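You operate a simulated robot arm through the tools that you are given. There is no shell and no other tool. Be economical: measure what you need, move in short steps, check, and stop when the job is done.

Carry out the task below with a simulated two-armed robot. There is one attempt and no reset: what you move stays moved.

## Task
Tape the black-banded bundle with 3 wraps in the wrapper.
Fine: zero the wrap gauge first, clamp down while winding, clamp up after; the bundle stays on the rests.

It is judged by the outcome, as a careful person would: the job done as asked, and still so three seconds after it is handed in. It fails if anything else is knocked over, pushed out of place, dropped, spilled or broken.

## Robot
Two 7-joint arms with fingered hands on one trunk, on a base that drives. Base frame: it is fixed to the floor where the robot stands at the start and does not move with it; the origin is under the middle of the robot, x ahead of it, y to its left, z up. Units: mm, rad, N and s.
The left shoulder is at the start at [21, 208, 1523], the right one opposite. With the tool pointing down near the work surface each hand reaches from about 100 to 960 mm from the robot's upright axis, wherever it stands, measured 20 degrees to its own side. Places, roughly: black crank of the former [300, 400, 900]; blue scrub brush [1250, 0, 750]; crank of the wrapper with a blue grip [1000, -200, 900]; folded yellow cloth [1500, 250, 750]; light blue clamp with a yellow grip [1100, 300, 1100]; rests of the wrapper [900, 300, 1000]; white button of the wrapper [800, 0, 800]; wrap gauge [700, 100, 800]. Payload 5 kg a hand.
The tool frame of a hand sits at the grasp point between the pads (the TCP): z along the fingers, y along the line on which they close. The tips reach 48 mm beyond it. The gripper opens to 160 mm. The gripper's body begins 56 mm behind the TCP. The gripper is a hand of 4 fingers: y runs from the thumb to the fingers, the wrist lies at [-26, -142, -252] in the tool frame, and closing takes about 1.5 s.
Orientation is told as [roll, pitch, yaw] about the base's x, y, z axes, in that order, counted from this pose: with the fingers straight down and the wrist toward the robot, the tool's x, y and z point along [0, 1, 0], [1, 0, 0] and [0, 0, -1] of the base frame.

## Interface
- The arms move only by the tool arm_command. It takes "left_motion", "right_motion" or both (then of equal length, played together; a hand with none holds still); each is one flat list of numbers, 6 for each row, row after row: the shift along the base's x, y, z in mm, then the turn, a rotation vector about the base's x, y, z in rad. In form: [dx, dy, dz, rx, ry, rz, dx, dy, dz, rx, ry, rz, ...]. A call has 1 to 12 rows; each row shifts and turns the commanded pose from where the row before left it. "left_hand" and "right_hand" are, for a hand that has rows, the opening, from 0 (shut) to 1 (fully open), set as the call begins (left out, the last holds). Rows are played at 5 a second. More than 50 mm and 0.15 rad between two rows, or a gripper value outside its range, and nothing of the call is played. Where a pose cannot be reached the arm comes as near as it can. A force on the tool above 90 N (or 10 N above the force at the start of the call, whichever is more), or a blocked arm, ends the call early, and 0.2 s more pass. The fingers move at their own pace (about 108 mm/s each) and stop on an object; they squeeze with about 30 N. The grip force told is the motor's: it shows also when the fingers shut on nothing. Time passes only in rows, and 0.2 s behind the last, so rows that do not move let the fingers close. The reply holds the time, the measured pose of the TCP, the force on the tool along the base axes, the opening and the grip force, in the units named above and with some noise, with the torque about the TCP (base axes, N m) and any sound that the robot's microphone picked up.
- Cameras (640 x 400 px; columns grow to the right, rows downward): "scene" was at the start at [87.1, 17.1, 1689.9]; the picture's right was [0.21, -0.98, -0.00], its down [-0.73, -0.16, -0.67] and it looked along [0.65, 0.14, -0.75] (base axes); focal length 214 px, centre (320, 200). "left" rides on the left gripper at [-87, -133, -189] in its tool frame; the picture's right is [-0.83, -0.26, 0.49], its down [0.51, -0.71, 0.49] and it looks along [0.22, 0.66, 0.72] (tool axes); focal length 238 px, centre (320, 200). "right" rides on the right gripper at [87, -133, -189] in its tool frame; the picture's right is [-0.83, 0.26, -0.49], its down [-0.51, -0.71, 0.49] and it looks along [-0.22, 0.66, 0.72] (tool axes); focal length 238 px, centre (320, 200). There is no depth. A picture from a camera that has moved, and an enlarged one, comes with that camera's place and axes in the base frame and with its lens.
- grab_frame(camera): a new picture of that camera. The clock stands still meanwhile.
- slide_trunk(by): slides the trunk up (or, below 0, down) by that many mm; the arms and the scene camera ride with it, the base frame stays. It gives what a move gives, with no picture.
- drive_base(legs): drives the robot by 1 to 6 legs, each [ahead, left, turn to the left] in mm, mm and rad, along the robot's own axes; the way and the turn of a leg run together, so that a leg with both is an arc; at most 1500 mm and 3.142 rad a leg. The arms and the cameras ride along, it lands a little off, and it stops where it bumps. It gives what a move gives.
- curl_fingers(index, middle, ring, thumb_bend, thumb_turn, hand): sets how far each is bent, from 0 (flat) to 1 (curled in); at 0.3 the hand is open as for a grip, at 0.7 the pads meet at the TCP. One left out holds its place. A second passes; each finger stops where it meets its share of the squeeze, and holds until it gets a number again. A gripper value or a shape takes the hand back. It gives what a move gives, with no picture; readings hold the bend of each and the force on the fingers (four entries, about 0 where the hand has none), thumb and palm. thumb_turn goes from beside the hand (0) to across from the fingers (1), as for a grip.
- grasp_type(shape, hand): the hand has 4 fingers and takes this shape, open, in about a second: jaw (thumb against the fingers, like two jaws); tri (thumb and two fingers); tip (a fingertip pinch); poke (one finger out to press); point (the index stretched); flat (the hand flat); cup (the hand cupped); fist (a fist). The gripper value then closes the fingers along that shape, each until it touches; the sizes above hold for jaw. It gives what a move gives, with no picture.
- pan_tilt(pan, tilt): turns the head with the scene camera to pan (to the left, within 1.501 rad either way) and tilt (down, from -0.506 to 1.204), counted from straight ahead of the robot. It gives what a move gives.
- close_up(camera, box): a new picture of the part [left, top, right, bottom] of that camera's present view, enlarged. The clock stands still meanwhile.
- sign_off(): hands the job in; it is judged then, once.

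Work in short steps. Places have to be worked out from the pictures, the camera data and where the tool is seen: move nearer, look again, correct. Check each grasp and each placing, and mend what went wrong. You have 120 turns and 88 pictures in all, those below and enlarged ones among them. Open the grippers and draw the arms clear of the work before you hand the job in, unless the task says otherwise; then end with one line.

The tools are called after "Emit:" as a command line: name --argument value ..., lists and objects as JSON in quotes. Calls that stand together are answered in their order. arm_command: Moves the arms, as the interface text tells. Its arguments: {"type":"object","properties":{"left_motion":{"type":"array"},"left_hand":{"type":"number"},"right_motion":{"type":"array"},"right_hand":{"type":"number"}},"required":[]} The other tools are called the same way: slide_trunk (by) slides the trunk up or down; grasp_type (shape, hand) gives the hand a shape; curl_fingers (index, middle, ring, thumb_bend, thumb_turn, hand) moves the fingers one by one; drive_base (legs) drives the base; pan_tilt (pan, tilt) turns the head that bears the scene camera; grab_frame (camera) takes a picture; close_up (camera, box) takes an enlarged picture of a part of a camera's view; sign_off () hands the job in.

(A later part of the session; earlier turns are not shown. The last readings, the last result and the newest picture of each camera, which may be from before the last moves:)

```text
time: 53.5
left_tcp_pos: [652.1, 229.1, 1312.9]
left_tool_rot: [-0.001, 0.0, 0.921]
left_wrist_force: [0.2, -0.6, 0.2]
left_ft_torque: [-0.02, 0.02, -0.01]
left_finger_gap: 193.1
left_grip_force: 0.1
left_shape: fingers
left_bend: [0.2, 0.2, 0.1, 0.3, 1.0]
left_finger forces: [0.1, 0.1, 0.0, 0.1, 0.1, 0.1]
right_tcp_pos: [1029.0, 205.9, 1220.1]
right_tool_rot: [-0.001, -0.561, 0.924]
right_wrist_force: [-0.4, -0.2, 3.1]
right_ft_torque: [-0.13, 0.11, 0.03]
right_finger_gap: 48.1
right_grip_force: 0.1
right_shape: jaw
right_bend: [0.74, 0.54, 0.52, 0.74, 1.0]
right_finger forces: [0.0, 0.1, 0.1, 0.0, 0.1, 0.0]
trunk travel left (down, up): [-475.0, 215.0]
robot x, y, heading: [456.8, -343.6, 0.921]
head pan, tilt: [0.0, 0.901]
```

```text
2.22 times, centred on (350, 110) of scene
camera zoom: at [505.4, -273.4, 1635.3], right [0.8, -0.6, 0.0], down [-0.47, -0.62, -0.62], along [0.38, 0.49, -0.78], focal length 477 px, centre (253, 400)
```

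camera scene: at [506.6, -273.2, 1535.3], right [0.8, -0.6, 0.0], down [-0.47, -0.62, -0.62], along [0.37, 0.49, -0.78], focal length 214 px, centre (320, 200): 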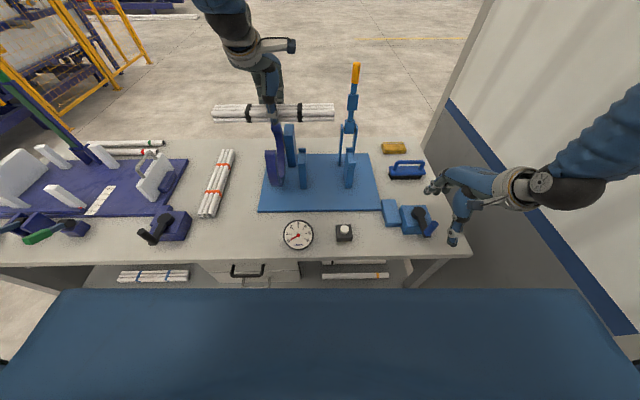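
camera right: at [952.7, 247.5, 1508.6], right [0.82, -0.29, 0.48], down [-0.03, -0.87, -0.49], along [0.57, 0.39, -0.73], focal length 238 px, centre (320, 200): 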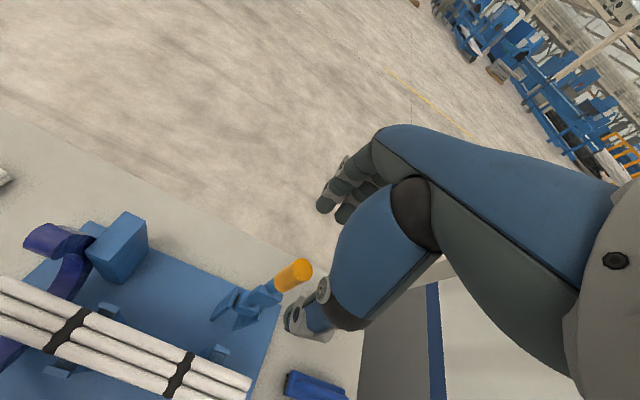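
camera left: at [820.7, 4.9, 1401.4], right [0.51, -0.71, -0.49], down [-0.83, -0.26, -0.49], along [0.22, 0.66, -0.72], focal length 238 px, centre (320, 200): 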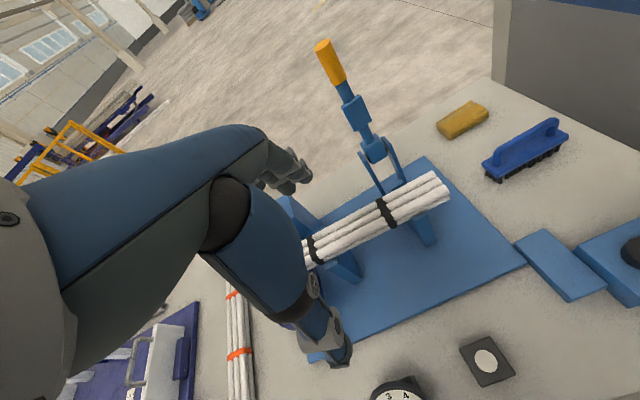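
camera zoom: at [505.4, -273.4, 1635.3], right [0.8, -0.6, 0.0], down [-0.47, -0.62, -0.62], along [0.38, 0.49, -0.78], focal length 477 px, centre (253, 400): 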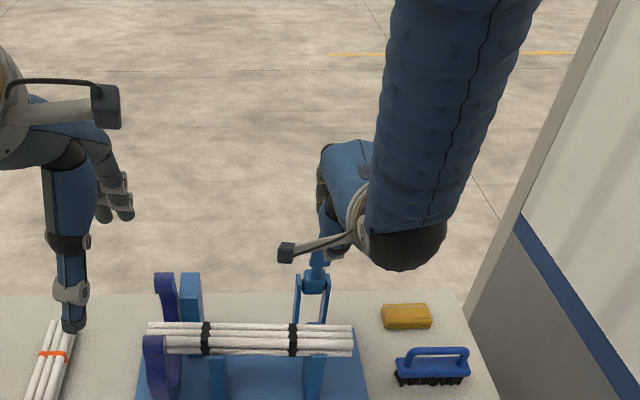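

The lever appears to follow the hand. I continue along the arc to about 57° forward.

Emit:
arm_command --right_motion '[-15.3, -20.2, -14, 0.1116, -0.0846, 0, -14, -18.4, -17.4, 0.1116, -0.0846, 0, -12.4, -16.3, -20.2, 0.1116, -0.0846, 0, -10.5, -13.9, -23.1, 0.1116, -0.0846, 0]'

Emit:
close_up --camera "scene" --box '[240, 60, 460, 220]'

Emit:
grab_frame --camera "right"

```text
time: 54.5
left_tcp_pos: [653.9, 229.6, 1311.1]
left_tool_rot: [-0.001, 0.001, 0.923]
left_wrist_force: [0.2, -0.3, 0.6]
left_ft_torque: [-0.02, 0.04, -0.01]
left_finger_gap: 193.3
left_grip_force: 0.2
left_shape: fingers
left_bend: [0.2, 0.2, 0.1, 0.3, 1.0]
left_finger forces: [0.1, 0.1, 0.2, 0.1, 0.0, 0.0]
right_tcp_pos: [977.5, 138.9, 1145.5]
right_tool_rot: [-0.001, -1.12, 0.925]
right_wrist_force: [1.8, -1.4, 0.3]
right_ft_torque: [-0.22, 0.15, 0.05]
right_finger_gap: 48.9
right_grip_force: 0.0
right_shape: jaw
right_bend: [0.74, 0.54, 0.52, 0.73, 1.0]
right_finger forces: [0.1, 0.0, 0.0, 0.1, 2.0, 0.0]
trunk travel left (down, up): [-475.0, 215.0]
robot x, y, heading: [452.5, -342.8, 0.92]
head pan, tilt: [0.0, 0.901]
```

```text
2.50 times, centred on (350, 140) of scene
camera zoom: at [506.3, -272.5, 1635.2], right [0.8, -0.6, 0.0], down [-0.47, -0.62, -0.62], along [0.37, 0.49, -0.78], focal length 536 px, centre (245, 350)
```

zoom: 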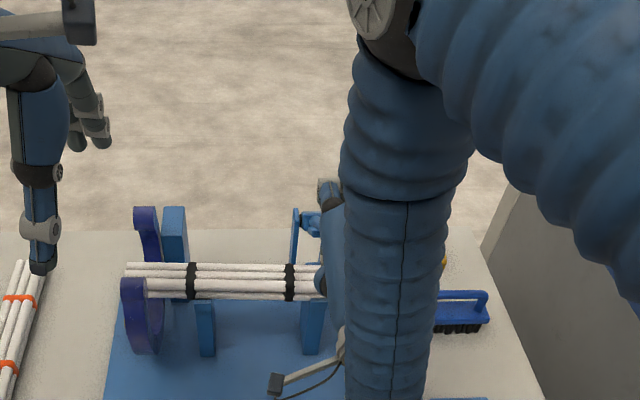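

```text
27 pictures are left
camera right: at [770.8, 7.7, 1108.1], right [0.47, -0.76, 0.45], down [0.48, -0.2, -0.85], along [0.74, 0.62, 0.27], focal length 238 px, centre (320, 200)
```

right: 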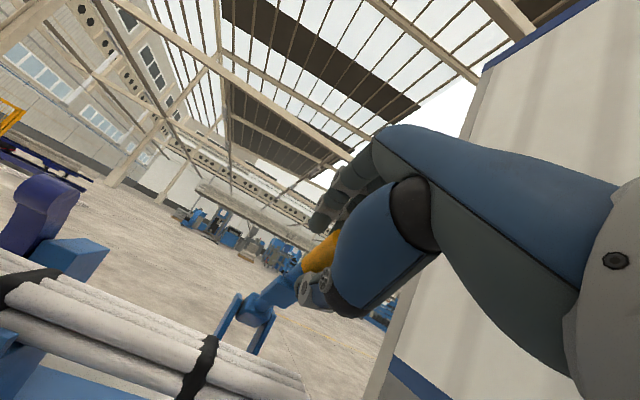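

The yellow grip is in the hand and the lever is well forward. I keep the hand's tilt and continue down the arc with a slightly wider jaw.

Emit:
arm_command --right_motion '[0, 0, 0, 0, 0, 0, -8.5, -11.2, -26, 0, 0, 0, -8.2, -10.8, -26, 0, 0, 0, -5.9, -7.7, -28, 0, 0, 0]' --right_hand 0.4

Emit:
grab_frame --camera "right"

```text
time: 55.5
left_tcp_pos: [653.4, 229.4, 1312.1]
left_tool_rot: [0.002, 0.001, 0.921]
left_wrist_force: [0.5, -0.6, 0.7]
left_ft_torque: [-0.03, 0.04, -0.03]
left_finger_gap: 192.9
left_grip_force: 0.0
left_shape: fingers
left_bend: [0.2, 0.2, 0.1, 0.3, 1.0]
left_finger forces: [0.0, 0.0, 0.0, 0.0, 0.1, 0.1]
right_tcp_pos: [954.4, 107.7, 1065.3]
right_tool_rot: [0.0, -1.115, 0.925]
right_wrist_force: [-1.7, -2.1, -3.3]
right_ft_torque: [-0.05, 0.09, 0.01]
right_finger_gap: 65.5
right_grip_force: 0.1
right_shape: jaw
right_bend: [0.74, 0.49, 0.47, 0.72, 1.0]
right_finger forces: [0.1, 0.1, 0.0, 0.0, 3.5, 0.0]
trunk travel left (down, up): [-475.0, 215.0]
robot x, y, heading: [452.2, -339.8, 0.924]
head pan, tilt: [0.0, 0.901]
```

```text
26 pictures are left
camera right: at [747.9, -22.2, 1028.5], right [0.47, -0.76, 0.45], down [0.48, -0.2, -0.85], along [0.74, 0.62, 0.27], focal length 238 px, centre (320, 200)
```

right: 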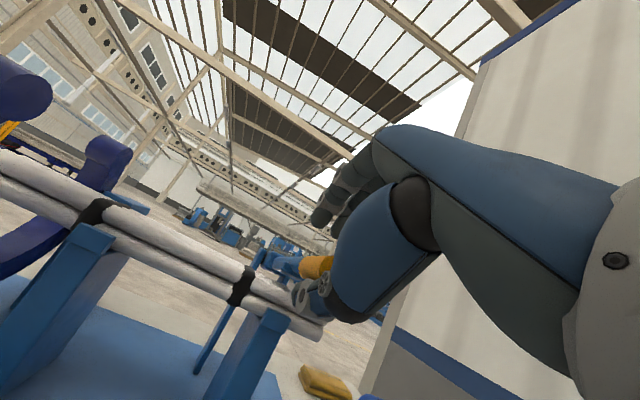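

Lever is resting on the thumb and nearly horizontal. I lower on, moving slightly outward so the thumb stays clear of the bundle.

Emit:
arm_command --right_motion '[-5, -6.5, -10, 0, 0, 0, -3, -4, -10, 0, 0, 0, -3, -4, -8, 0, 0, 0]'

Emit:
grab_frame --camera "right"

```text
time: 56.3
left_tcp_pos: [653.0, 230.2, 1311.0]
left_tool_rot: [-0.001, 0.001, 0.922]
left_wrist_force: [0.4, 0.1, 0.9]
left_ft_torque: [0.0, 0.05, 0.0]
left_finger_gap: 193.0
left_grip_force: 0.0
left_shape: fingers
left_bend: [0.2, 0.2, 0.1, 0.3, 1.0]
left_finger forces: [0.0, 0.0, 0.1, 0.1, 0.0, 0.1]
right_tcp_pos: [946.0, 96.0, 1037.8]
right_tool_rot: [-0.003, -1.112, 0.923]
right_wrist_force: [-0.1, 0.2, 0.0]
right_ft_torque: [0.0, -0.02, -0.02]
right_finger_gap: 64.4
right_grip_force: 0.0
right_shape: jaw
right_bend: [0.74, 0.49, 0.47, 0.72, 1.0]
right_finger forces: [0.0, 0.0, 0.0, 0.0, 0.5, 0.1]
right hand out of reach, approached as far as the arm can: row 3
trunk travel left (down, up): [-475.0, 215.0]
robot x, y, heading: [454.7, -341.1, 0.919]
head pan, tilt: [0.0, 0.901]
```

```text
25 pictures are left
camera right: at [739.0, -34.2, 1002.5], right [0.47, -0.76, 0.45], down [0.48, -0.21, -0.85], along [0.74, 0.62, 0.27], focal length 238 px, centre (320, 200)
```

right: 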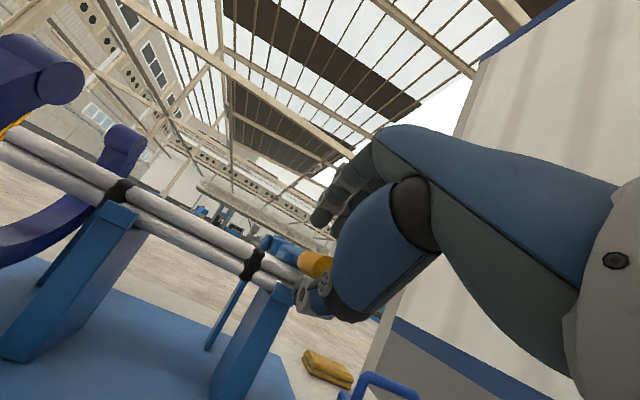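

Forces are nearly zero, lever looks seated at the bundle. I open the jaw and withdraw straight back to inspect.

Emit:
arm_command --right_motion '[0, 0, 0, 0, 0, 0, -12, -16, 0, 0, 0, 0, -18, -24, 0, 0, 0, 0, -18, -24, 0, 0, 0, 0, -12, -16, 20, 0, 0, 0]' --right_hand 0.6

Emit:
grab_frame --camera "right"

```text
time: 57.5
left_tcp_pos: [651.8, 230.5, 1311.6]
left_tool_rot: [-0.002, -0.001, 0.921]
left_wrist_force: [-0.5, -0.3, -0.4]
left_ft_torque: [0.0, 0.03, 0.04]
left_finger_gap: 193.0
left_grip_force: 0.0
left_shape: fingers
left_bend: [0.2, 0.2, 0.1, 0.3, 1.0]
left_finger forces: [0.0, 0.0, 0.1, 0.0, 0.1, 0.1]
right_tcp_pos: [947.3, 95.9, 1054.1]
right_tool_rot: [-0.004, -1.11, 0.924]
right_wrist_force: [0.4, 1.4, -3.1]
right_ft_torque: [0.04, -0.08, -0.04]
right_finger_gap: 97.2
right_grip_force: 0.0
right_shape: jaw
right_bend: [0.73, 0.41, 0.38, 0.64, 1.0]
right_finger forces: [0.0, 0.0, 0.0, 0.0, 2.1, 0.0]
right hand out of reach, approached as far as the arm can: row 2, 3, 4, 5
trunk travel left (down, up): [-475.0, 215.0]
robot x, y, heading: [450.4, -343.1, 0.925]
head pan, tilt: [0.0, 0.901]
```

```text
24 pictures are left
camera right: at [739.8, -34.0, 1019.6], right [0.47, -0.76, 0.45], down [0.48, -0.21, -0.85], along [0.74, 0.62, 0.27], focal length 238 px, centre (320, 200)
```

right: 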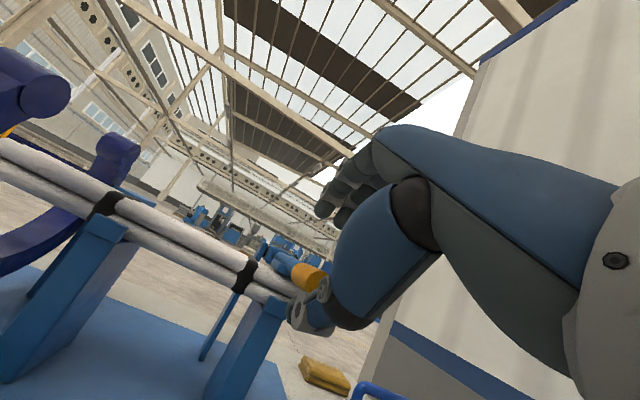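

The arm is folded at its limit, so I withdraw the hand by driving the base straight back 130 mm.

Emit:
drive_base --legs '[[-130, 0, 0]]'

Emit:
close_up --camera "scene" --box '[200, 60, 440, 240]'

Emit:
grab_frame --camera "right"

```text
time: 58.8
left_tcp_pos: [574.0, 126.2, 1310.3]
left_tool_rot: [-0.001, 0.001, 0.924]
left_wrist_force: [0.3, -0.6, -0.1]
left_ft_torque: [0.03, 0.01, 0.02]
left_finger_gap: 193.1
left_grip_force: 0.1
left_shape: fingers
left_bend: [0.2, 0.2, 0.1, 0.3, 1.0]
left_finger forces: [0.0, 0.1, 0.1, 0.0, 0.0, 0.1]
right_tcp_pos: [867.3, -5.8, 1054.1]
right_tool_rot: [0.0, -1.112, 0.926]
right_wrist_force: [0.7, -0.5, 0.0]
right_ft_torque: [-0.03, -0.02, 0.03]
right_finger_gap: 96.3
right_grip_force: 0.0
right_shape: jaw
right_bend: [0.73, 0.41, 0.38, 0.65, 1.0]
right_finger forces: [0.1, 0.0, 0.0, 0.0, 0.0, 0.1]
trunk travel left (down, up): [-475.0, 215.0]
robot x, y, heading: [376.2, -446.2, 0.922]
head pan, tilt: [0.0, 0.901]
```

```text
2.22 times, centred on (320, 150) of scene
camera zoom: at [427.1, -376.0, 1635.2], right [0.8, -0.6, 0.0], down [-0.47, -0.62, -0.62], along [0.37, 0.49, -0.78], focal length 477 px, centre (320, 311)
```

zoom: 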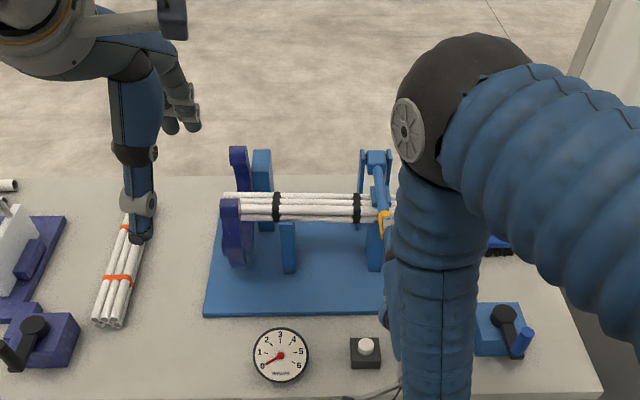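

```text
22 pictures are left
camera right: at [661.7, -136.8, 1019.7], right [0.47, -0.76, 0.45], down [0.48, -0.21, -0.85], along [0.74, 0.62, 0.27], focal length 238 px, centre (320, 200)
```

right: 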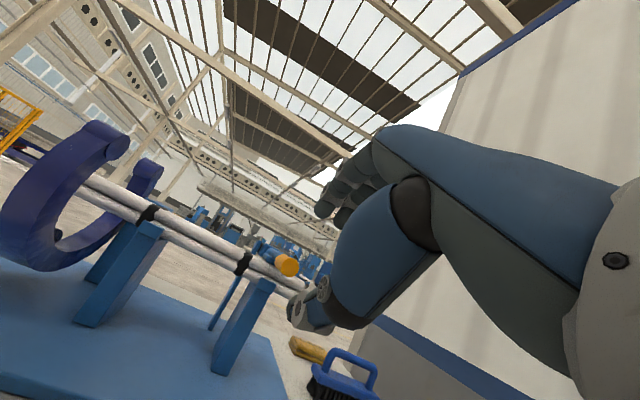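

The lever lies down across the bundle, grip end ≈z 1013, slightly below horizontal. I return the right hand to fingers-down and close it, to press the grip gently as a check that it's fully down.

Emit:
arm_command --right_motion '[0, 0, 15, -0.1108, 0.084, 0, 0, 0, 15, -0.1108, 0.084, 0, 0, 0, 15, -0.1108, 0.084, 0, 0, 0, 15, -0.1108, 0.084, 0, 0, 0, 15, -0.1108, 0.084, 0, 0, 0, 15, -0.1108, 0.084, 0, 0, 0, 15, -0.1108, 0.084, 0, 0, 0, 15, -0.1108, 0.084, 0]' --right_hand 0

Emit:
drive_base --legs '[[130, 0, 0]]'

```text
time: 60.6
left_tcp_pos: [573.6, 127.1, 1311.1]
left_tool_rot: [0.0, 0.0, 0.923]
left_wrist_force: [-0.2, 0.1, -0.7]
left_ft_torque: [0.0, -0.04, 0.0]
left_finger_gap: 193.0
left_grip_force: 0.1
left_shape: fingers
left_bend: [0.2, 0.2, 0.1, 0.3, 1.0]
left_finger forces: [0.0, 0.0, 0.0, 0.1, 0.0, 0.1]
right_tcp_pos: [867.0, -6.1, 1174.3]
right_tool_rot: [0.0, 0.002, 0.924]
right_wrist_force: [0.3, -1.2, -1.1]
right_ft_torque: [0.06, -0.09, -0.04]
right_finger_gap: 0.0
right_grip_force: 30.0
right_shape: jaw
right_bend: [0.7, 0.7, 0.7, 0.62, 1.0]
right_finger forces: [0.1, 0.0, 0.0, 0.0, 0.1, 0.1]
trunk travel left (down, up): [-475.0, 215.0]
robot x, y, heading: [373.8, -442.1, 0.927]
head pan, tilt: [0.0, 0.901]
```

```text
time: 61.9
left_tcp_pos: [650.6, 229.0, 1312.0]
left_tool_rot: [0.0, 0.0, 0.925]
left_wrist_force: [0.4, 0.1, -1.0]
left_ft_torque: [0.02, 0.01, -0.01]
left_finger_gap: 193.2
left_grip_force: 0.1
left_shape: fingers
left_bend: [0.2, 0.2, 0.1, 0.3, 1.0]
left_finger forces: [0.1, 0.0, 0.0, 0.0, 0.0, 0.0]
right_tcp_pos: [945.9, 97.3, 1175.2]
right_tool_rot: [0.0, -0.001, 0.923]
right_wrist_force: [0.0, 0.6, 0.7]
right_ft_torque: [0.03, 0.02, -0.01]
right_finger_gap: 0.3
right_grip_force: 29.8
right_shape: jaw
right_bend: [0.7, 0.7, 0.7, 0.62, 1.0]
right_finger forces: [0.1, 0.0, 0.1, 0.0, 0.1, 0.1]
trunk travel left (down, up): [-475.0, 215.0]
robot x, y, heading: [450.3, -342.0, 0.929]
head pan, tilt: [0.0, 0.901]
```

Now over the grip; I lower until light contact.

Emit:
arm_command --right_motion '[7, 9, -40, 0, 0, 0, 7, 9, -40, 0, 0, 0, 0, 0, -8, 0, 0, 0, 0, 0, -5, 0, 0, 0, 0, 0, -4, 0, 0, 0, 0, 0, -3, 0, 0, 0, 0, 0, -3, 0, 0, 0]'

Emit:
close_up --camera "scene" --box '[240, 80, 440, 260]'

```text
time: 63.5
left_tcp_pos: [650.4, 229.9, 1312.1]
left_tool_rot: [-0.001, 0.001, 0.924]
left_wrist_force: [0.4, -0.4, 0.1]
left_ft_torque: [-0.05, 0.06, 0.01]
left_finger_gap: 193.3
left_grip_force: 0.0
left_shape: fingers
left_bend: [0.2, 0.2, 0.1, 0.3, 1.0]
left_finger forces: [0.0, 0.0, 0.0, 0.0, 0.0, 0.2]
right_tcp_pos: [960.4, 114.9, 1072.7]
right_tool_rot: [0.0, 0.0, 0.924]
right_wrist_force: [-0.6, -0.6, 5.1]
right_ft_torque: [-0.13, 0.07, 0.02]
right_finger_gap: 0.1
right_grip_force: 30.1
right_shape: jaw
right_bend: [0.7, 0.7, 0.7, 0.62, 1.0]
right_finger forces: [0.1, 0.0, 0.0, 0.0, 0.0, 0.0]
trunk travel left (down, up): [-475.0, 215.0]
robot x, y, heading: [452.6, -341.7, 0.924]
head pan, tilt: [0.0, 0.901]
```

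```text
2.22 times, centred on (340, 170) of scene
camera zoom: at [504.7, -273.2, 1635.4], right [0.8, -0.6, 0.0], down [-0.47, -0.63, -0.62], along [0.37, 0.5, -0.78], focal length 477 px, centre (276, 267)
```

zoom: 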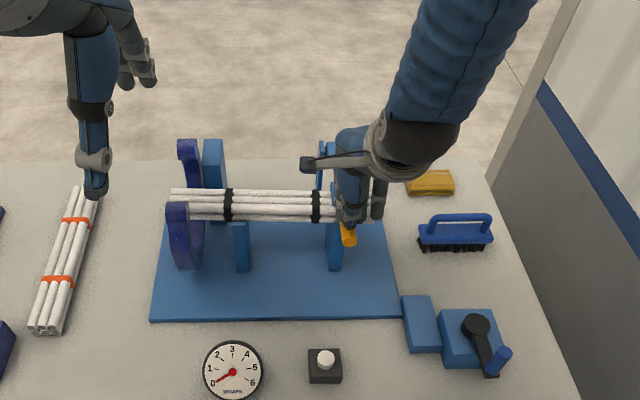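

No firm contact yet; a few more mm.

Emit:
arm_command --right_motion '[0, 0, -5, 0, 0, 0, 0, 0, -4, 0, 0, 0, 0, 0, -4, 0, 0, 0, 0, 0, -4, 0, 0, 0, 0, 0, -4, 0, 0, 0]'

```text
time: 64.3
left_tcp_pos: [649.3, 228.2, 1312.1]
left_tool_rot: [0.001, 0.001, 0.923]
left_wrist_force: [1.7, 1.4, -0.2]
left_ft_torque: [-0.14, 0.14, -0.04]
left_finger_gap: 193.3
left_grip_force: 0.2
left_shape: fingers
left_bend: [0.2, 0.2, 0.1, 0.3, 1.0]
left_finger forces: [0.0, 0.0, 0.1, 0.0, 0.1, 0.0]
right_tcp_pos: [962.7, 122.4, 1071.2]
right_tool_rot: [0.004, -0.022, 0.921]
right_wrist_force: [-12.4, -7.5, 50.4]
right_ft_torque: [-1.15, 1.08, -0.05]
right_finger_gap: 0.0
right_grip_force: 29.6
right_shape: jaw
right_bend: [0.7, 0.7, 0.7, 0.63, 1.0]
right_finger forces: [0.0, 0.0, 0.1, 0.0, 73.3, 0.0]
trunk travel left (down, up): [-475.0, 215.0]
robot x, y, heading: [452.3, -344.7, 0.92]
head pan, tilt: [0.0, 0.901]
stopped in row 3 (right hand): the force on the tool passed its limit at 94 N (the readings are from after the stop); the commanded pose is now the measured one
```

It is solid: 50+ N with no movement, so the clamp is fully down on the bundle. I raise the hand and go to above the crank.

Emit:
arm_command --right_motion '[0, 0, 20, 0, 0, 0, 0, 0, 20, 0, 0, 0, 0, 0, 20, 0, 0, 0, 9.1, -41.6, 0, 0, 0, 0, 9.1, -41.6, 0, 0, 0, 0, 9.1, -41.6, 0, 0, 0, 0, 9.1, -41.6, -10, 0, 0, 0, 9.1, -41.6, -20, 0, 0, 0, 9.1, -41.6, -20, 0, 0, 0, 9.1, -41.6, -20, 0, 0, 0, 9.1, -41.6, -20, 0, 0, 0]'

Emit:
arm_command --right_motion '[0, 0, 0, 0, 0, 0, 0, 0, 0, 0, 0, 0, 0, 0, 0, 0, 0, 0]' --right_hand 0.6

Emit:
close_up --camera "scene" --box '[280, 80, 480, 260]'

Emit:
grab_frame --camera "right"

```text
time: 66.7
left_tcp_pos: [653.3, 227.1, 1311.2]
left_tool_rot: [0.001, 0.0, 0.924]
left_wrist_force: [0.4, -0.9, 0.3]
left_ft_torque: [0.11, 0.07, 0.0]
left_finger_gap: 193.0
left_grip_force: 0.0
left_shape: fingers
left_bend: [0.2, 0.2, 0.1, 0.3, 1.0]
left_finger forces: [0.0, 0.0, 0.0, 0.0, 0.0, 0.0]
right_tcp_pos: [1037.5, -214.6, 1036.1]
right_tool_rot: [0.007, -0.013, 0.924]
right_wrist_force: [0.1, 0.0, -0.9]
right_ft_torque: [0.01, 0.05, 0.03]
right_finger_gap: 0.0
right_grip_force: 30.5
right_shape: jaw
right_bend: [0.7, 0.7, 0.7, 0.63, 1.0]
right_finger forces: [0.0, 0.1, 0.1, 0.1, 0.1, 0.0]
trunk travel left (down, up): [-475.0, 215.0]
robot x, y, heading: [456.9, -342.1, 0.921]
head pan, tilt: [0.0, 0.901]
```

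```text
time: 67.5
left_tcp_pos: [651.0, 229.7, 1311.8]
left_tool_rot: [0.0, 0.001, 0.922]
left_wrist_force: [0.0, -0.3, -0.1]
left_ft_torque: [0.01, -0.02, -0.03]
left_finger_gap: 193.0
left_grip_force: 0.0
left_shape: fingers
left_bend: [0.2, 0.2, 0.1, 0.3, 1.0]
left_finger forces: [0.0, 0.0, 0.0, 0.1, 0.1, 0.1]
right_tcp_pos: [1035.9, -214.1, 1036.3]
right_tool_rot: [0.001, -0.012, 0.921]
right_wrist_force: [-0.1, -0.2, -0.5]
right_ft_torque: [-0.06, 0.0, 0.02]
right_finger_gap: 95.7
right_grip_force: 0.1
right_shape: jaw
right_bend: [0.73, 0.41, 0.38, 0.65, 1.0]
right_finger forces: [0.0, 0.0, 0.0, 0.1, 0.0, 0.1]
trunk travel left (down, up): [-475.0, 215.0]
robot x, y, heading: [452.0, -342.3, 0.925]
head pan, tilt: [0.0, 0.901]
```

```text
2.22 times, centred on (380, 170) of scene
camera zoom: at [504.4, -273.2, 1635.3], right [0.8, -0.6, 0.0], down [-0.47, -0.63, -0.62], along [0.37, 0.49, -0.78], focal length 477 px, centre (187, 267)
```

zoom: 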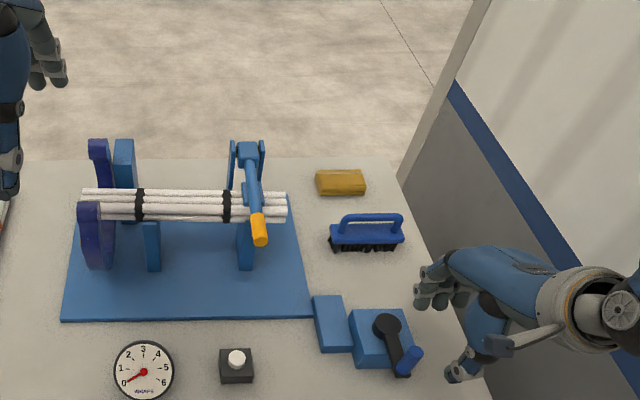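

```text
19 pictures are left
camera right: at [885.2, -270.1, 1224.7], right [0.82, -0.3, 0.49], down [-0.02, -0.87, -0.5], along [0.57, 0.4, -0.72], focal length 238 px, centre (320, 200)
```

right: 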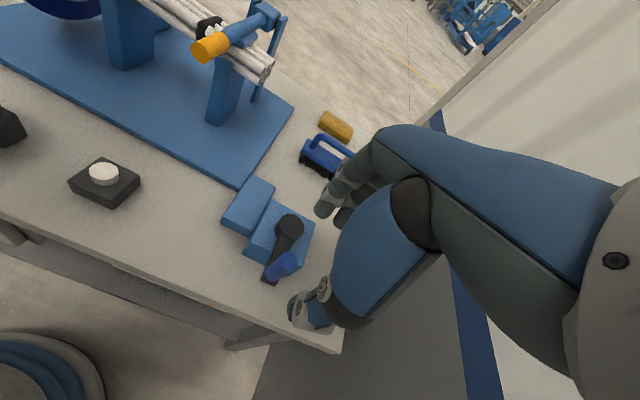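

Clamp is clearly down. Crank: hub ≈(u 939, v 548), grip ≈(u 949, v 464, z 870–918). I lower the open jaw around the blue grip.

Emit:
arm_command --right_motion '[0.6, 10.8, -20, 0, 0, 0, 0, 0, -40, 0, 0, 0, 0, 0, -30, 0, 0, 0, 0, 0, -10, 0, 0, 0]'

Emit:
close_up --camera "scene" --box '[390, 170, 510, 260]'

Emit:
close_up --camera "right" --box '[230, 140, 430, 340]'

```text
time: 68.5
left_tcp_pos: [651.9, 229.6, 1310.9]
left_tool_rot: [0.0, -0.001, 0.923]
left_wrist_force: [-1.1, 0.6, 0.4]
left_ft_torque: [-0.02, -0.02, 0.02]
left_finger_gap: 193.2
left_grip_force: 0.0
left_shape: fingers
left_bend: [0.2, 0.2, 0.1, 0.3, 1.0]
left_finger forces: [0.0, 0.1, 0.1, 0.0, 0.0, 0.1]
right_tcp_pos: [1036.9, -202.9, 935.8]
right_tool_rot: [0.004, -0.015, 0.922]
right_wrist_force: [-0.4, -0.1, -0.2]
right_ft_torque: [-0.01, -0.01, -0.03]
right_finger_gap: 96.0
right_grip_force: 0.1
right_shape: jaw
right_bend: [0.73, 0.41, 0.38, 0.65, 1.0]
right_finger forces: [0.0, 0.0, 0.0, 0.0, 0.0, 0.0]
trunk travel left (down, up): [-475.0, 215.0]
robot x, y, heading: [450.5, -339.7, 0.918]
head pan, tilt: [0.0, 0.901]
```

```text
4.44 times, centred on (450, 215) of scene
camera zoom: at [504.8, -273.3, 1635.3], right [0.8, -0.6, 0.0], down [-0.47, -0.63, -0.62], along [0.37, 0.49, -0.78], focal length 953 px, centre (-258, 133)
```

zoom: 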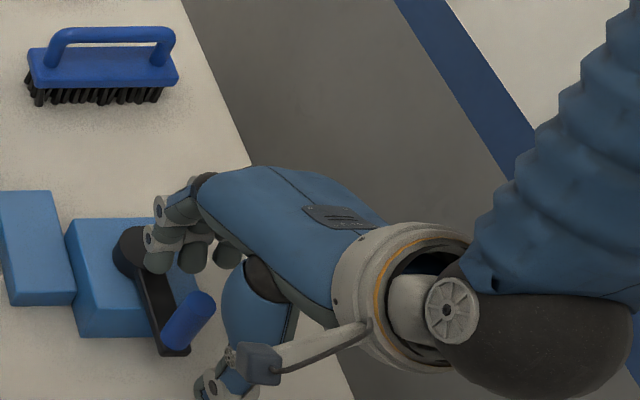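

```text
2.00 times, centred on (330, 240) of right
camera zoom: at [886.7, -258.9, 1124.8], right [0.82, -0.3, 0.49], down [-0.02, -0.86, -0.5], along [0.57, 0.4, -0.71], focal length 477 px, centre (300, 120)
```

zoom: 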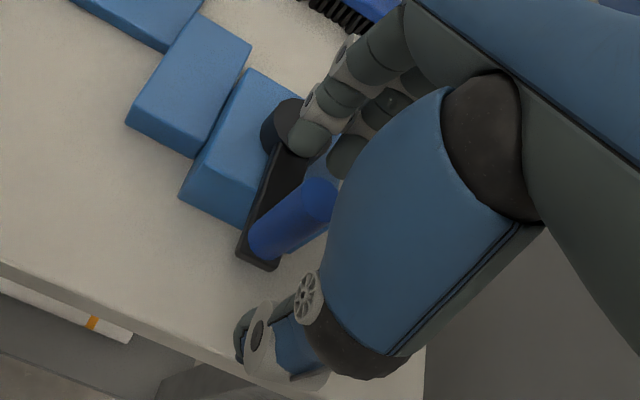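

Grip refined to (u 940, v 457), z 875–950. I shift 11 mm and close on it.

Emit:
arm_command --right_motion '[-11.4, 0, 0, 0, 0, 0]'

Emit:
arm_command --right_motion '[0, 0, 0, 0, 0, 0, 0, 0, 0, 0, 0, 0, 0, 0, 0, 0, 0, 0, 0, 0, 0, 0, 0, 0, 0, 0, 0, 0, 0, 0, 0, 0, 0, 0, 0, 0]' --right_hand 0

Emit:
close_up --camera "right" --box '[230, 140, 430, 340]'

```text
time: 68.9
left_tcp_pos: [649.5, 229.9, 1311.0]
left_tool_rot: [0.0, 0.0, 0.921]
left_wrist_force: [-0.4, 0.3, 1.0]
left_ft_torque: [-0.06, -0.01, -0.01]
left_finger_gap: 193.2
left_grip_force: 0.0
left_shape: fingers
left_bend: [0.2, 0.2, 0.1, 0.3, 1.0]
left_finger forces: [0.0, 0.0, 0.0, 0.0, 0.0, 0.0]
right_tcp_pos: [1025.4, -203.2, 937.2]
right_tool_rot: [0.002, -0.012, 0.923]
right_wrist_force: [-0.2, -0.7, 0.0]
right_ft_torque: [-0.08, -0.05, -0.02]
right_finger_gap: 95.8
right_grip_force: 0.1
right_shape: jaw
right_bend: [0.73, 0.41, 0.38, 0.65, 1.0]
right_finger forces: [0.0, 0.0, 0.0, 0.0, 0.0, 0.0]
trunk travel left (down, up): [-475.0, 215.0]
robot x, y, heading: [452.9, -343.2, 0.924]
head pan, tilt: [0.0, 0.901]
```

```text
time: 70.3
left_tcp_pos: [650.8, 229.3, 1311.0]
left_tool_rot: [0.0, -0.001, 0.923]
left_wrist_force: [-0.2, -0.4, 0.6]
left_ft_torque: [-0.02, -0.02, 0.0]
left_finger_gap: 193.0
left_grip_force: 0.1
left_shape: fingers
left_bend: [0.2, 0.2, 0.1, 0.3, 1.0]
left_finger forces: [0.1, 0.0, 0.0, 0.0, 0.0, 0.0]
right_tcp_pos: [1026.0, -203.1, 937.1]
right_tool_rot: [0.003, -0.012, 0.922]
right_wrist_force: [-2.7, -2.5, -3.6]
right_ft_torque: [-0.06, 0.04, -0.02]
right_finger_gap: 12.7
right_grip_force: 29.9
right_shape: jaw
right_bend: [0.72, 0.68, 0.7, 0.73, 1.0]
right_finger forces: [14.3, 6.3, 0.0, 0.0, 26.2, 0.0]
trunk travel left (down, up): [-475.0, 215.0]
robot x, y, heading: [452.8, -342.6, 0.927]
head pan, tilt: [0.0, 0.901]
```

```text
2.00 times, centred on (330, 240) of right
camera zoom: at [874.9, -259.5, 1124.6], right [0.82, -0.3, 0.49], down [-0.02, -0.87, -0.5], along [0.57, 0.4, -0.72], focal length 477 px, centre (300, 120)
```

zoom: 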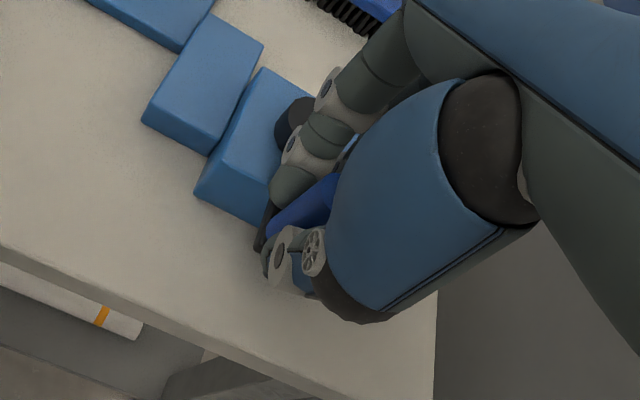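

Gripped (thumb 26 N against index and middle). I try the first quarter turn clockwise (seen from above) about the hub.

Emit:
arm_command --right_motion '[-21.3, 23.1, 0, 0, 0, 0, -12.1, 28.9, 0, 0, 0, 0, -1.5, 31.2, 0, 0, 0, 0, 9.4, 29.9, 0, 0, 0, 0]'

Emit:
close_up --camera "scene" --box '[240, 110, 480, 260]'

```text
time: 71.3
left_tcp_pos: [651.6, 230.0, 1310.7]
left_tool_rot: [-0.002, 0.003, 0.923]
left_wrist_force: [-0.4, 0.5, -0.8]
left_ft_torque: [-0.09, -0.05, -0.06]
left_finger_gap: 193.0
left_grip_force: 0.0
left_shape: fingers
left_bend: [0.2, 0.2, 0.1, 0.3, 1.0]
left_finger forces: [0.0, 0.0, 0.0, 0.1, 0.0, 0.0]
right_tcp_pos: [1000.1, -89.2, 936.2]
right_tool_rot: [0.003, -0.009, 0.922]
right_wrist_force: [0.0, 1.2, 0.1]
right_ft_torque: [-0.03, -0.03, -0.03]
right_finger_gap: 10.7
right_grip_force: 30.4
right_shape: jaw
right_bend: [0.73, 0.71, 0.7, 0.75, 1.0]
right_finger forces: [0.1, 0.0, 0.1, 0.1, 0.0, 0.1]
trunk travel left (down, up): [-475.0, 215.0]
robot x, y, heading: [452.7, -344.0, 0.929]
head pan, tilt: [0.0, 0.901]
```

```text
2.67 times, centred on (360, 185) of scene
camera zoom: at [504.6, -271.4, 1635.2], right [0.8, -0.6, 0.0], down [-0.47, -0.63, -0.62], along [0.38, 0.49, -0.78], focal length 572 px, centre (213, 240)
```

zoom: 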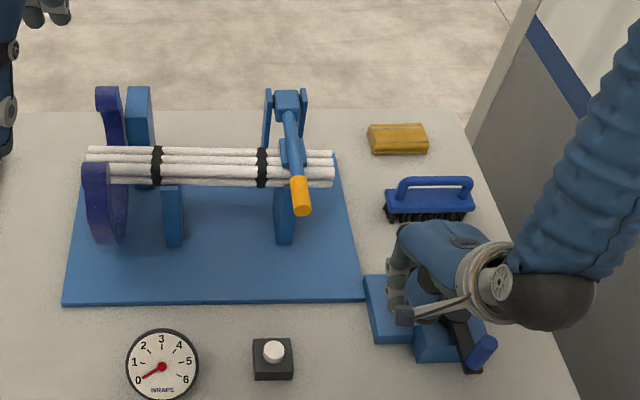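

The hand slipped off sideways; the crank did not move and the gauge still reads 0. I'll instead push the grip with a single extended index finger used as a peg, always trailing the grip. First raise, form the finger, and move to the right side of the grip.

Emit:
arm_command --right_motion '[0, 0, 0, 0, 0, 0, 0, 0, 40, 0, 0, 0, 0, 0, 45, 0, 0, 0, 0, 0, 40, 0, 0, 0, 14.3, -36.6, 0, 0, 0, 0, 14.3, -36.6, 0, 0, 0, 0, 14.3, -36.6, 0, 0, 0, 0, 14.3, -36.6, 0, 0, 0, 0]' --right_hand 0.5

Emit:
grasp_type --hand "right" --shape "poke"

Emit:
curl_fingers --hand "right" --index 0.65 --middle 1.0 --ring 1.0 --thumb_bend 1.0

Emit:
close_up --camera "right" --box '[220, 160, 420, 340]'

```text
time: 73.1
left_tcp_pos: [653.9, 227.0, 1312.0]
left_tool_rot: [0.001, 0.0, 0.924]
left_wrist_force: [0.7, -0.1, 1.1]
left_ft_torque: [0.12, 0.09, 0.03]
left_finger_gap: 193.1
left_grip_force: 0.1
left_shape: fingers
left_bend: [0.2, 0.2, 0.1, 0.3, 1.0]
left_finger forces: [0.0, 0.1, 0.0, 0.0, 0.1, 0.1]
right_tcp_pos: [1057.5, -238.4, 1060.9]
right_tool_rot: [0.005, -0.013, 0.922]
right_wrist_force: [0.6, -1.8, 0.4]
right_ft_torque: [0.08, 0.08, 0.01]
right_finger_gap: 79.7
right_grip_force: 0.1
right_shape: jaw
right_bend: [0.74, 0.45, 0.42, 0.69, 1.0]
right_finger forces: [0.0, 0.1, 0.0, 0.0, 0.0, 0.1]
trunk travel left (down, up): [-475.0, 215.0]
robot x, y, heading: [450.2, -339.8, 0.923]
head pan, tilt: [0.0, 0.901]
```

```text
time: 74.0
left_tcp_pos: [650.6, 229.8, 1311.1]
left_tool_rot: [0.0, -0.002, 0.921]
left_wrist_force: [-0.5, 1.2, 0.0]
left_ft_torque: [0.0, 0.01, 0.03]
left_finger_gap: 193.3
left_grip_force: 0.1
left_shape: fingers
left_bend: [0.2, 0.2, 0.1, 0.3, 1.0]
left_finger forces: [0.0, 0.0, 0.1, 0.0, 0.0, 0.0]
right_tcp_pos: [1056.2, -235.6, 1061.7]
right_tool_rot: [0.003, -0.013, 0.921]
right_wrist_force: [-1.3, -0.1, 0.1]
right_ft_torque: [-0.02, 0.02, -0.01]
right_finger_gap: 0.1
right_grip_force: 0.0
right_shape: poke
right_bend: [0.7, 0.7, 0.99, 1.0, 1.0]
right_finger forces: [0.0, 0.1, 0.0, 0.0, 0.0, 0.1]
trunk travel left (down, up): [-475.0, 215.0]
robot x, y, heading: [452.2, -340.3, 0.923]
head pan, tilt: [0.0, 0.901]
```

```text
time: 75.0
left_tcp_pos: [651.8, 229.2, 1311.1]
left_tool_rot: [0.0, 0.001, 0.922]
left_wrist_force: [0.0, -1.0, -0.5]
left_ft_torque: [0.0, 0.02, 0.02]
left_finger_gap: 193.2
left_grip_force: 0.1
left_shape: fingers
left_bend: [0.2, 0.2, 0.1, 0.3, 1.0]
left_finger forces: [0.0, 0.0, 0.0, 0.0, 0.0, 0.0]
right_tcp_pos: [1057.1, -235.6, 1062.4]
right_tool_rot: [0.003, -0.013, 0.922]
right_wrist_force: [0.1, -0.2, 0.2]
right_ft_torque: [0.01, 0.01, -0.01]
right_finger_gap: 49.0
right_grip_force: 0.0
right_shape: fingers
right_bend: [0.27, 1.0, 1.0, 1.0, 1.0]
right_finger forces: [0.1, 0.0, 0.0, 0.0, 0.0, 0.0]
trunk travel left (down, up): [-475.0, 215.0]
robot x, y, heading: [449.8, -341.7, 0.92]
head pan, tilt: [0.0, 0.901]
```

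```text
2.22 times, centred on (320, 250) of right
camera zoom: at [906.4, -292.5, 1249.7], right [0.82, -0.3, 0.49], down [-0.02, -0.87, -0.5], along [0.57, 0.4, -0.72], focal length 530 px, centre (320, 89)
```

zoom: 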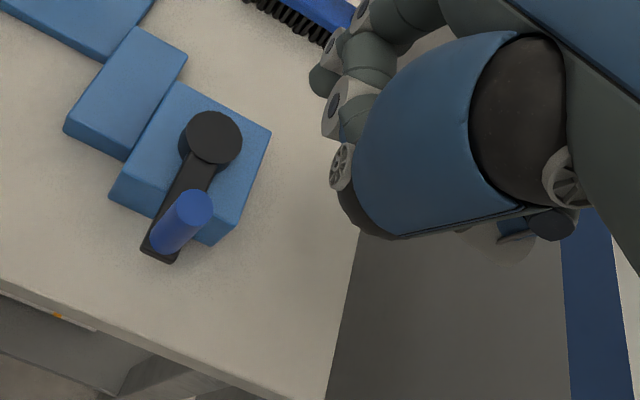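

Changing the index bend altered its pose oddly; I return to the known poke shape and only curl the middle finger away.

Emit:
grasp_type --hand "right" --shape "poke"

Emit:
curl_fingers --hand "right" --middle 1.0

Emit:
close_up --camera "right" --box '[220, 160, 420, 340]'

```text
time: 75.9
left_tcp_pos: [651.3, 230.3, 1311.3]
left_tool_rot: [0.0, -0.002, 0.923]
left_wrist_force: [-0.2, 0.5, -0.6]
left_ft_torque: [-0.01, -0.02, 0.04]
left_finger_gap: 193.3
left_grip_force: 0.0
left_shape: fingers
left_bend: [0.2, 0.2, 0.1, 0.3, 1.0]
left_finger forces: [0.0, 0.0, 0.0, 0.0, 0.0, 0.0]
right_tcp_pos: [1058.8, -236.4, 1062.3]
right_tool_rot: [0.003, -0.01, 0.92]
right_wrist_force: [0.0, -0.7, 0.1]
right_ft_torque: [-0.03, -0.03, 0.0]
right_finger_gap: 0.0
right_grip_force: 0.1
right_shape: poke
right_bend: [0.7, 0.7, 0.99, 1.0, 1.0]
right_finger forces: [0.1, 0.0, 0.0, 0.0, 0.1, 0.0]
trunk travel left (down, up): [-475.0, 215.0]
robot x, y, heading: [455.3, -342.4, 0.925]
head pan, tilt: [0.0, 0.901]
```

```text
time: 76.9
left_tcp_pos: [651.2, 229.8, 1311.5]
left_tool_rot: [0.0, -0.001, 0.924]
left_wrist_force: [0.9, -0.4, -0.3]
left_ft_torque: [0.01, 0.02, 0.04]
left_finger_gap: 193.2
left_grip_force: 0.0
left_shape: fingers
left_bend: [0.2, 0.2, 0.1, 0.3, 1.0]
left_finger forces: [0.0, 0.0, 0.0, 0.0, 0.0, 0.0]
right_tcp_pos: [1057.8, -237.4, 1062.7]
right_tool_rot: [0.004, -0.012, 0.921]
right_wrist_force: [0.0, 0.9, 0.1]
right_ft_torque: [0.0, -0.02, 0.01]
right_finger_gap: 55.5
right_grip_force: 0.2
right_shape: fingers
right_bend: [0.7, 0.8, 0.99, 1.0, 1.0]
right_finger forces: [0.1, 0.0, 0.1, 0.1, 0.0, 0.0]
trunk travel left (down, up): [-475.0, 215.0]
robot x, y, heading: [451.9, -340.7, 0.923]
head pan, tilt: [0.0, 0.901]
```

```text
2.22 times, centred on (320, 250) of right
camera zoom: at [906.4, -292.6, 1249.7], right [0.82, -0.3, 0.49], down [-0.02, -0.87, -0.5], along [0.57, 0.4, -0.72], focal length 530 px, centre (320, 89)
```

zoom: 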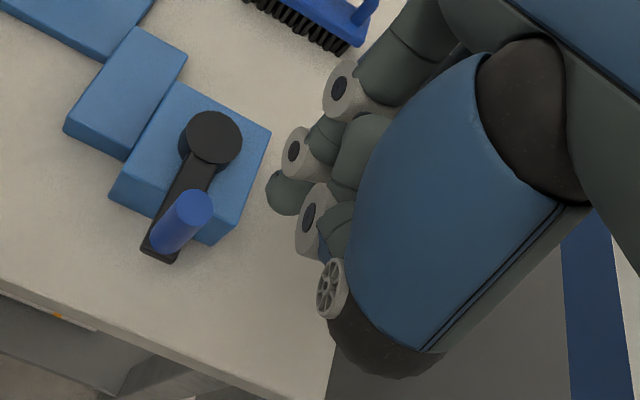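

The index peg is clearly visible; its tip is ≈15 mm left of the TCP. Hub ≈(u 937, v 545), radius ≈88. I descend beside the grip's right side.

Emit:
arm_command --right_motion '[12.8, 8.6, -10, 0, 0, 0, 0, 0, -40, 0, 0, 0, 0, 0, -30, 0, 0, 0, 0, 0, -15, 0, 0, 0]'

Emit:
close_up --camera "right" --box '[220, 160, 420, 340]'

```text
time: 77.9
left_tcp_pos: [650.1, 228.2, 1311.8]
left_tool_rot: [0.002, -0.001, 0.924]
left_wrist_force: [-0.5, 0.7, -0.6]
left_ft_torque: [0.01, 0.03, 0.01]
left_finger_gap: 193.2
left_grip_force: 0.1
left_shape: fingers
left_bend: [0.2, 0.2, 0.1, 0.3, 1.0]
left_finger forces: [0.0, 0.0, 0.0, 0.0, 0.0, 0.1]
right_tcp_pos: [1070.0, -227.0, 966.3]
right_tool_rot: [0.002, -0.013, 0.922]
right_wrist_force: [1.1, 0.3, -0.3]
right_ft_torque: [0.0, 0.03, 0.01]
right_finger_gap: 55.7
right_grip_force: 0.1
right_shape: fingers
right_bend: [0.7, 0.8, 0.99, 1.0, 1.0]
right_finger forces: [0.0, 0.0, 0.1, 0.0, 0.0, 0.1]
trunk travel left (down, up): [-475.0, 215.0]
robot x, y, heading: [452.5, -343.2, 0.923]
head pan, tilt: [0.0, 0.901]
```

```text
2.22 times, centred on (320, 250) of right
camera zoom: at [920.6, -283.6, 1154.5], right [0.82, -0.3, 0.49], down [-0.02, -0.86, -0.5], along [0.57, 0.4, -0.72], focal length 530 px, centre (320, 89)
```

zoom: 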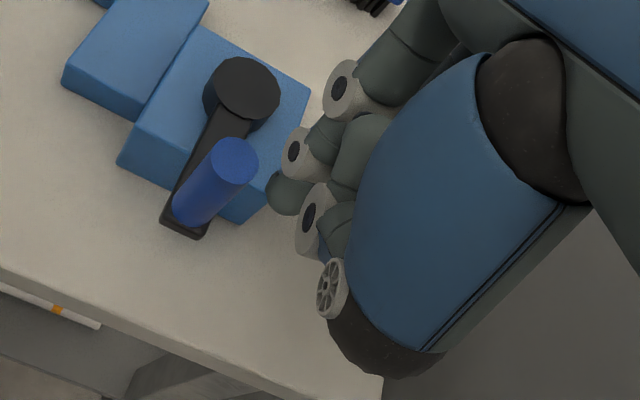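

The peg stands beside the grip. I push the first ~quarter turn.

Emit:
arm_command --right_motion '[-24.85, 8.61, 0, 0, 0, 0, -21.2, 15.57, 0, 0, 0, 0, -15.65, 21.14, 0, 0, 0, 0, -8.7, 24.83, 0, 0, 0, 0, -0.98, 26.28, 0, 0, 0, 0]'

Emit:
close_up --camera "scene" --box '[270, 150, 470, 260]'

```text
time: 78.4
left_tcp_pos: [655.8, 227.0, 1310.4]
left_tool_rot: [-0.001, 0.0, 0.92]
left_wrist_force: [-1.7, 0.1, 0.0]
left_ft_torque: [-0.09, -0.2, -0.02]
left_finger_gap: 193.2
left_grip_force: 0.0
left_shape: fingers
left_bend: [0.2, 0.2, 0.1, 0.3, 1.0]
left_finger forces: [0.0, 0.0, 0.1, 0.0, 0.0, 0.0]
right_tcp_pos: [1055.4, -221.5, 967.1]
right_tool_rot: [-0.031, -0.026, 0.891]
right_wrist_force: [21.6, -13.7, -8.8]
right_ft_torque: [-0.56, -0.87, -0.09]
right_finger_gap: 54.6
right_grip_force: 13.3
right_shape: fingers
right_bend: [0.7, 0.8, 0.99, 1.0, 1.0]
right_finger forces: [26.3, 0.0, 0.1, 0.1, 0.0, 0.0]
trunk travel left (down, up): [-475.0, 215.0]
robot x, y, heading: [455.2, -344.5, 0.923]
head pan, tilt: [0.0, 0.901]
stopped in row 2 (right hand): the force on the tool passed its limit at 104 N (the readings are from after the stop); the commanded pose is now the measured one
```

```text
3.20 times, centred on (370, 205) of scene
camera zoom: at [507.2, -274.8, 1635.2], right [0.79, -0.61, 0.0], down [-0.48, -0.62, -0.62], along [0.38, 0.49, -0.78], focal length 686 px, centre (160, 184)
```

zoom: 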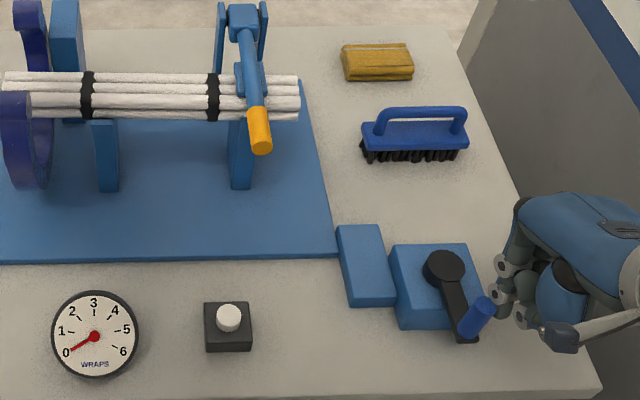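

Clockwise is blocked solidly (104 N, no motion), so the crank only turns the other way. I back off, open a jaw, and re-grip the handle to turn it counter-clockwise.

Emit:
arm_command --right_motion '[12, -9, 0, 0, 0, 0, 0, 0, 45, 0.03, 0.015, 0.03, 0, 0, 45, 0, 0, 0]'

Emit:
grasp_type --hand "right" --shape "jaw"

```text
time: 79.2
left_tcp_pos: [652.8, 228.2, 1311.5]
left_tool_rot: [0.0, 0.0, 0.918]
left_wrist_force: [-0.3, -0.2, 0.4]
left_ft_torque: [0.0, -0.07, 0.02]
left_finger_gap: 193.0
left_grip_force: 0.0
left_shape: fingers
left_bend: [0.2, 0.2, 0.1, 0.3, 1.0]
left_finger forces: [0.0, 0.0, 0.0, 0.1, 0.1, 0.0]
right_tcp_pos: [1061.8, -225.1, 1058.1]
right_tool_rot: [0.004, -0.04, 0.927]
right_wrist_force: [-1.0, -1.2, 0.0]
right_ft_torque: [0.04, -0.1, -0.04]
right_finger_gap: 55.3
right_grip_force: 0.2
right_shape: fingers
right_bend: [0.7, 0.81, 0.99, 1.0, 1.0]
right_finger forces: [0.1, 0.0, 0.0, 0.0, 0.0, 0.0]
trunk travel left (down, up): [-475.0, 215.0]
robot x, y, heading: [451.2, -344.2, 0.919]
head pan, tilt: [0.0, 0.901]
```

```text
time: 80.1
left_tcp_pos: [654.9, 228.6, 1310.9]
left_tool_rot: [0.0, 0.001, 0.921]
left_wrist_force: [-0.1, -0.6, 0.9]
left_ft_torque: [-0.01, -0.04, -0.01]
left_finger_gap: 193.0
left_grip_force: 0.1
left_shape: fingers
left_bend: [0.2, 0.2, 0.1, 0.3, 1.0]
left_finger forces: [0.0, 0.1, 0.0, 0.0, 0.1, 0.0]
right_tcp_pos: [1063.1, -225.9, 1058.5]
right_tool_rot: [0.003, -0.042, 0.928]
right_wrist_force: [0.6, -0.1, 0.3]
right_ft_torque: [0.0, -0.02, 0.02]
right_finger_gap: 160.1
right_grip_force: 0.1
right_shape: jaw
right_bend: [0.3, 0.3, 0.3, 0.3, 0.98]
right_finger forces: [0.1, 0.1, 0.1, 0.0, 0.0, 0.0]
trunk travel left (down, up): [-475.0, 215.0]
robot x, y, heading: [455.2, -345.2, 0.916]
head pan, tilt: [0.0, 0.901]
```

Moving above the grip and lowering the open jaw around it, slightly deeper than before.

Emit:
arm_command --right_motion '[-18.5, 11.5, 0, -0.024, 0.018, 0, -18.5, 11.5, 0, 0, 0, 0, 0, 0, -40, 0, 0, 0, 0, 0, -40, 0, 0, 0, 0, 0, -30, 0, 0, 0, 0, 0, -20, 0, 0, 0]' --right_hand 0.6

Emit:
arm_command --right_motion '[0, 0, 0, 0, 0, 0, 0, 0, 0, 0, 0, 0, 0, 0, 0, 0, 0, 0, 0, 0, 0, 0, 0, 0, 0, 0, 0, 0, 0, 0, 0, 0, 0, 0, 0, 0]' --right_hand 0

Emit:
close_up --camera "right" --box '[220, 160, 420, 340]'

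```text
time: 81.5
left_tcp_pos: [654.0, 227.9, 1312.0]
left_tool_rot: [0.001, 0.0, 0.918]
left_wrist_force: [-0.2, 0.2, 0.9]
left_ft_torque: [0.05, -0.03, 0.01]
left_finger_gap: 192.8
left_grip_force: 0.0
left_shape: fingers
left_bend: [0.2, 0.2, 0.1, 0.3, 1.0]
left_finger forces: [0.1, 0.0, 0.0, 0.0, 0.0, 0.0]
right_tcp_pos: [1026.8, -201.9, 929.4]
right_tool_rot: [0.008, -0.017, 0.925]
right_wrist_force: [1.4, -1.5, 19.1]
right_ft_torque: [0.92, -0.72, -0.08]
right_finger_gap: 95.3
right_grip_force: 0.1
right_shape: jaw
right_bend: [0.74, 0.41, 0.38, 0.65, 1.0]
right_finger forces: [10.6, 8.0, 0.0, 0.0, 0.0, 0.1]
trunk travel left (down, up): [-475.0, 215.0]
robot x, y, heading: [455.3, -341.7, 0.917]
head pan, tilt: [0.0, 0.901]
```

```text
time: 82.9
left_tcp_pos: [650.3, 225.8, 1312.9]
left_tool_rot: [-0.003, -0.003, 0.921]
left_wrist_force: [0.2, -0.3, 0.8]
left_ft_torque: [0.0, -0.01, 0.01]
left_finger_gap: 192.6
left_grip_force: 0.0
left_shape: fingers
left_bend: [0.2, 0.2, 0.1, 0.3, 1.0]
left_finger forces: [0.0, 0.0, 0.1, 0.0, 0.0, 0.1]
right_tcp_pos: [1023.0, -206.4, 930.1]
right_tool_rot: [0.003, -0.012, 0.925]
right_wrist_force: [-15.4, -18.2, 46.2]
right_ft_torque: [1.11, -0.2, -0.04]
right_finger_gap: 37.2
right_grip_force: 30.2
right_shape: jaw
right_bend: [0.75, 0.49, 0.46, 0.71, 1.0]
right_finger forces: [35.9, 0.0, 0.1, 0.0, 36.6, 0.0]
trunk travel left (down, up): [-475.0, 215.0]
robot x, y, heading: [455.6, -344.0, 0.916]
head pan, tilt: [0.0, 0.901]
```

```text
2.22 times, centred on (320, 250) of right
camera zoom: at [873.9, -262.9, 1117.9], right [0.82, -0.3, 0.49], down [-0.02, -0.87, -0.5], along [0.57, 0.4, -0.72], focal length 530 px, centre (320, 89)
```

zoom: 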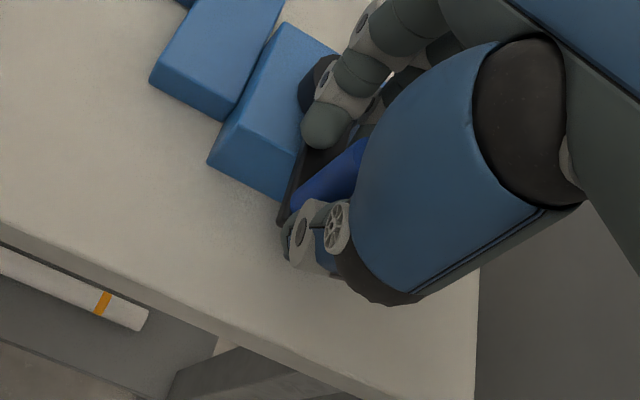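

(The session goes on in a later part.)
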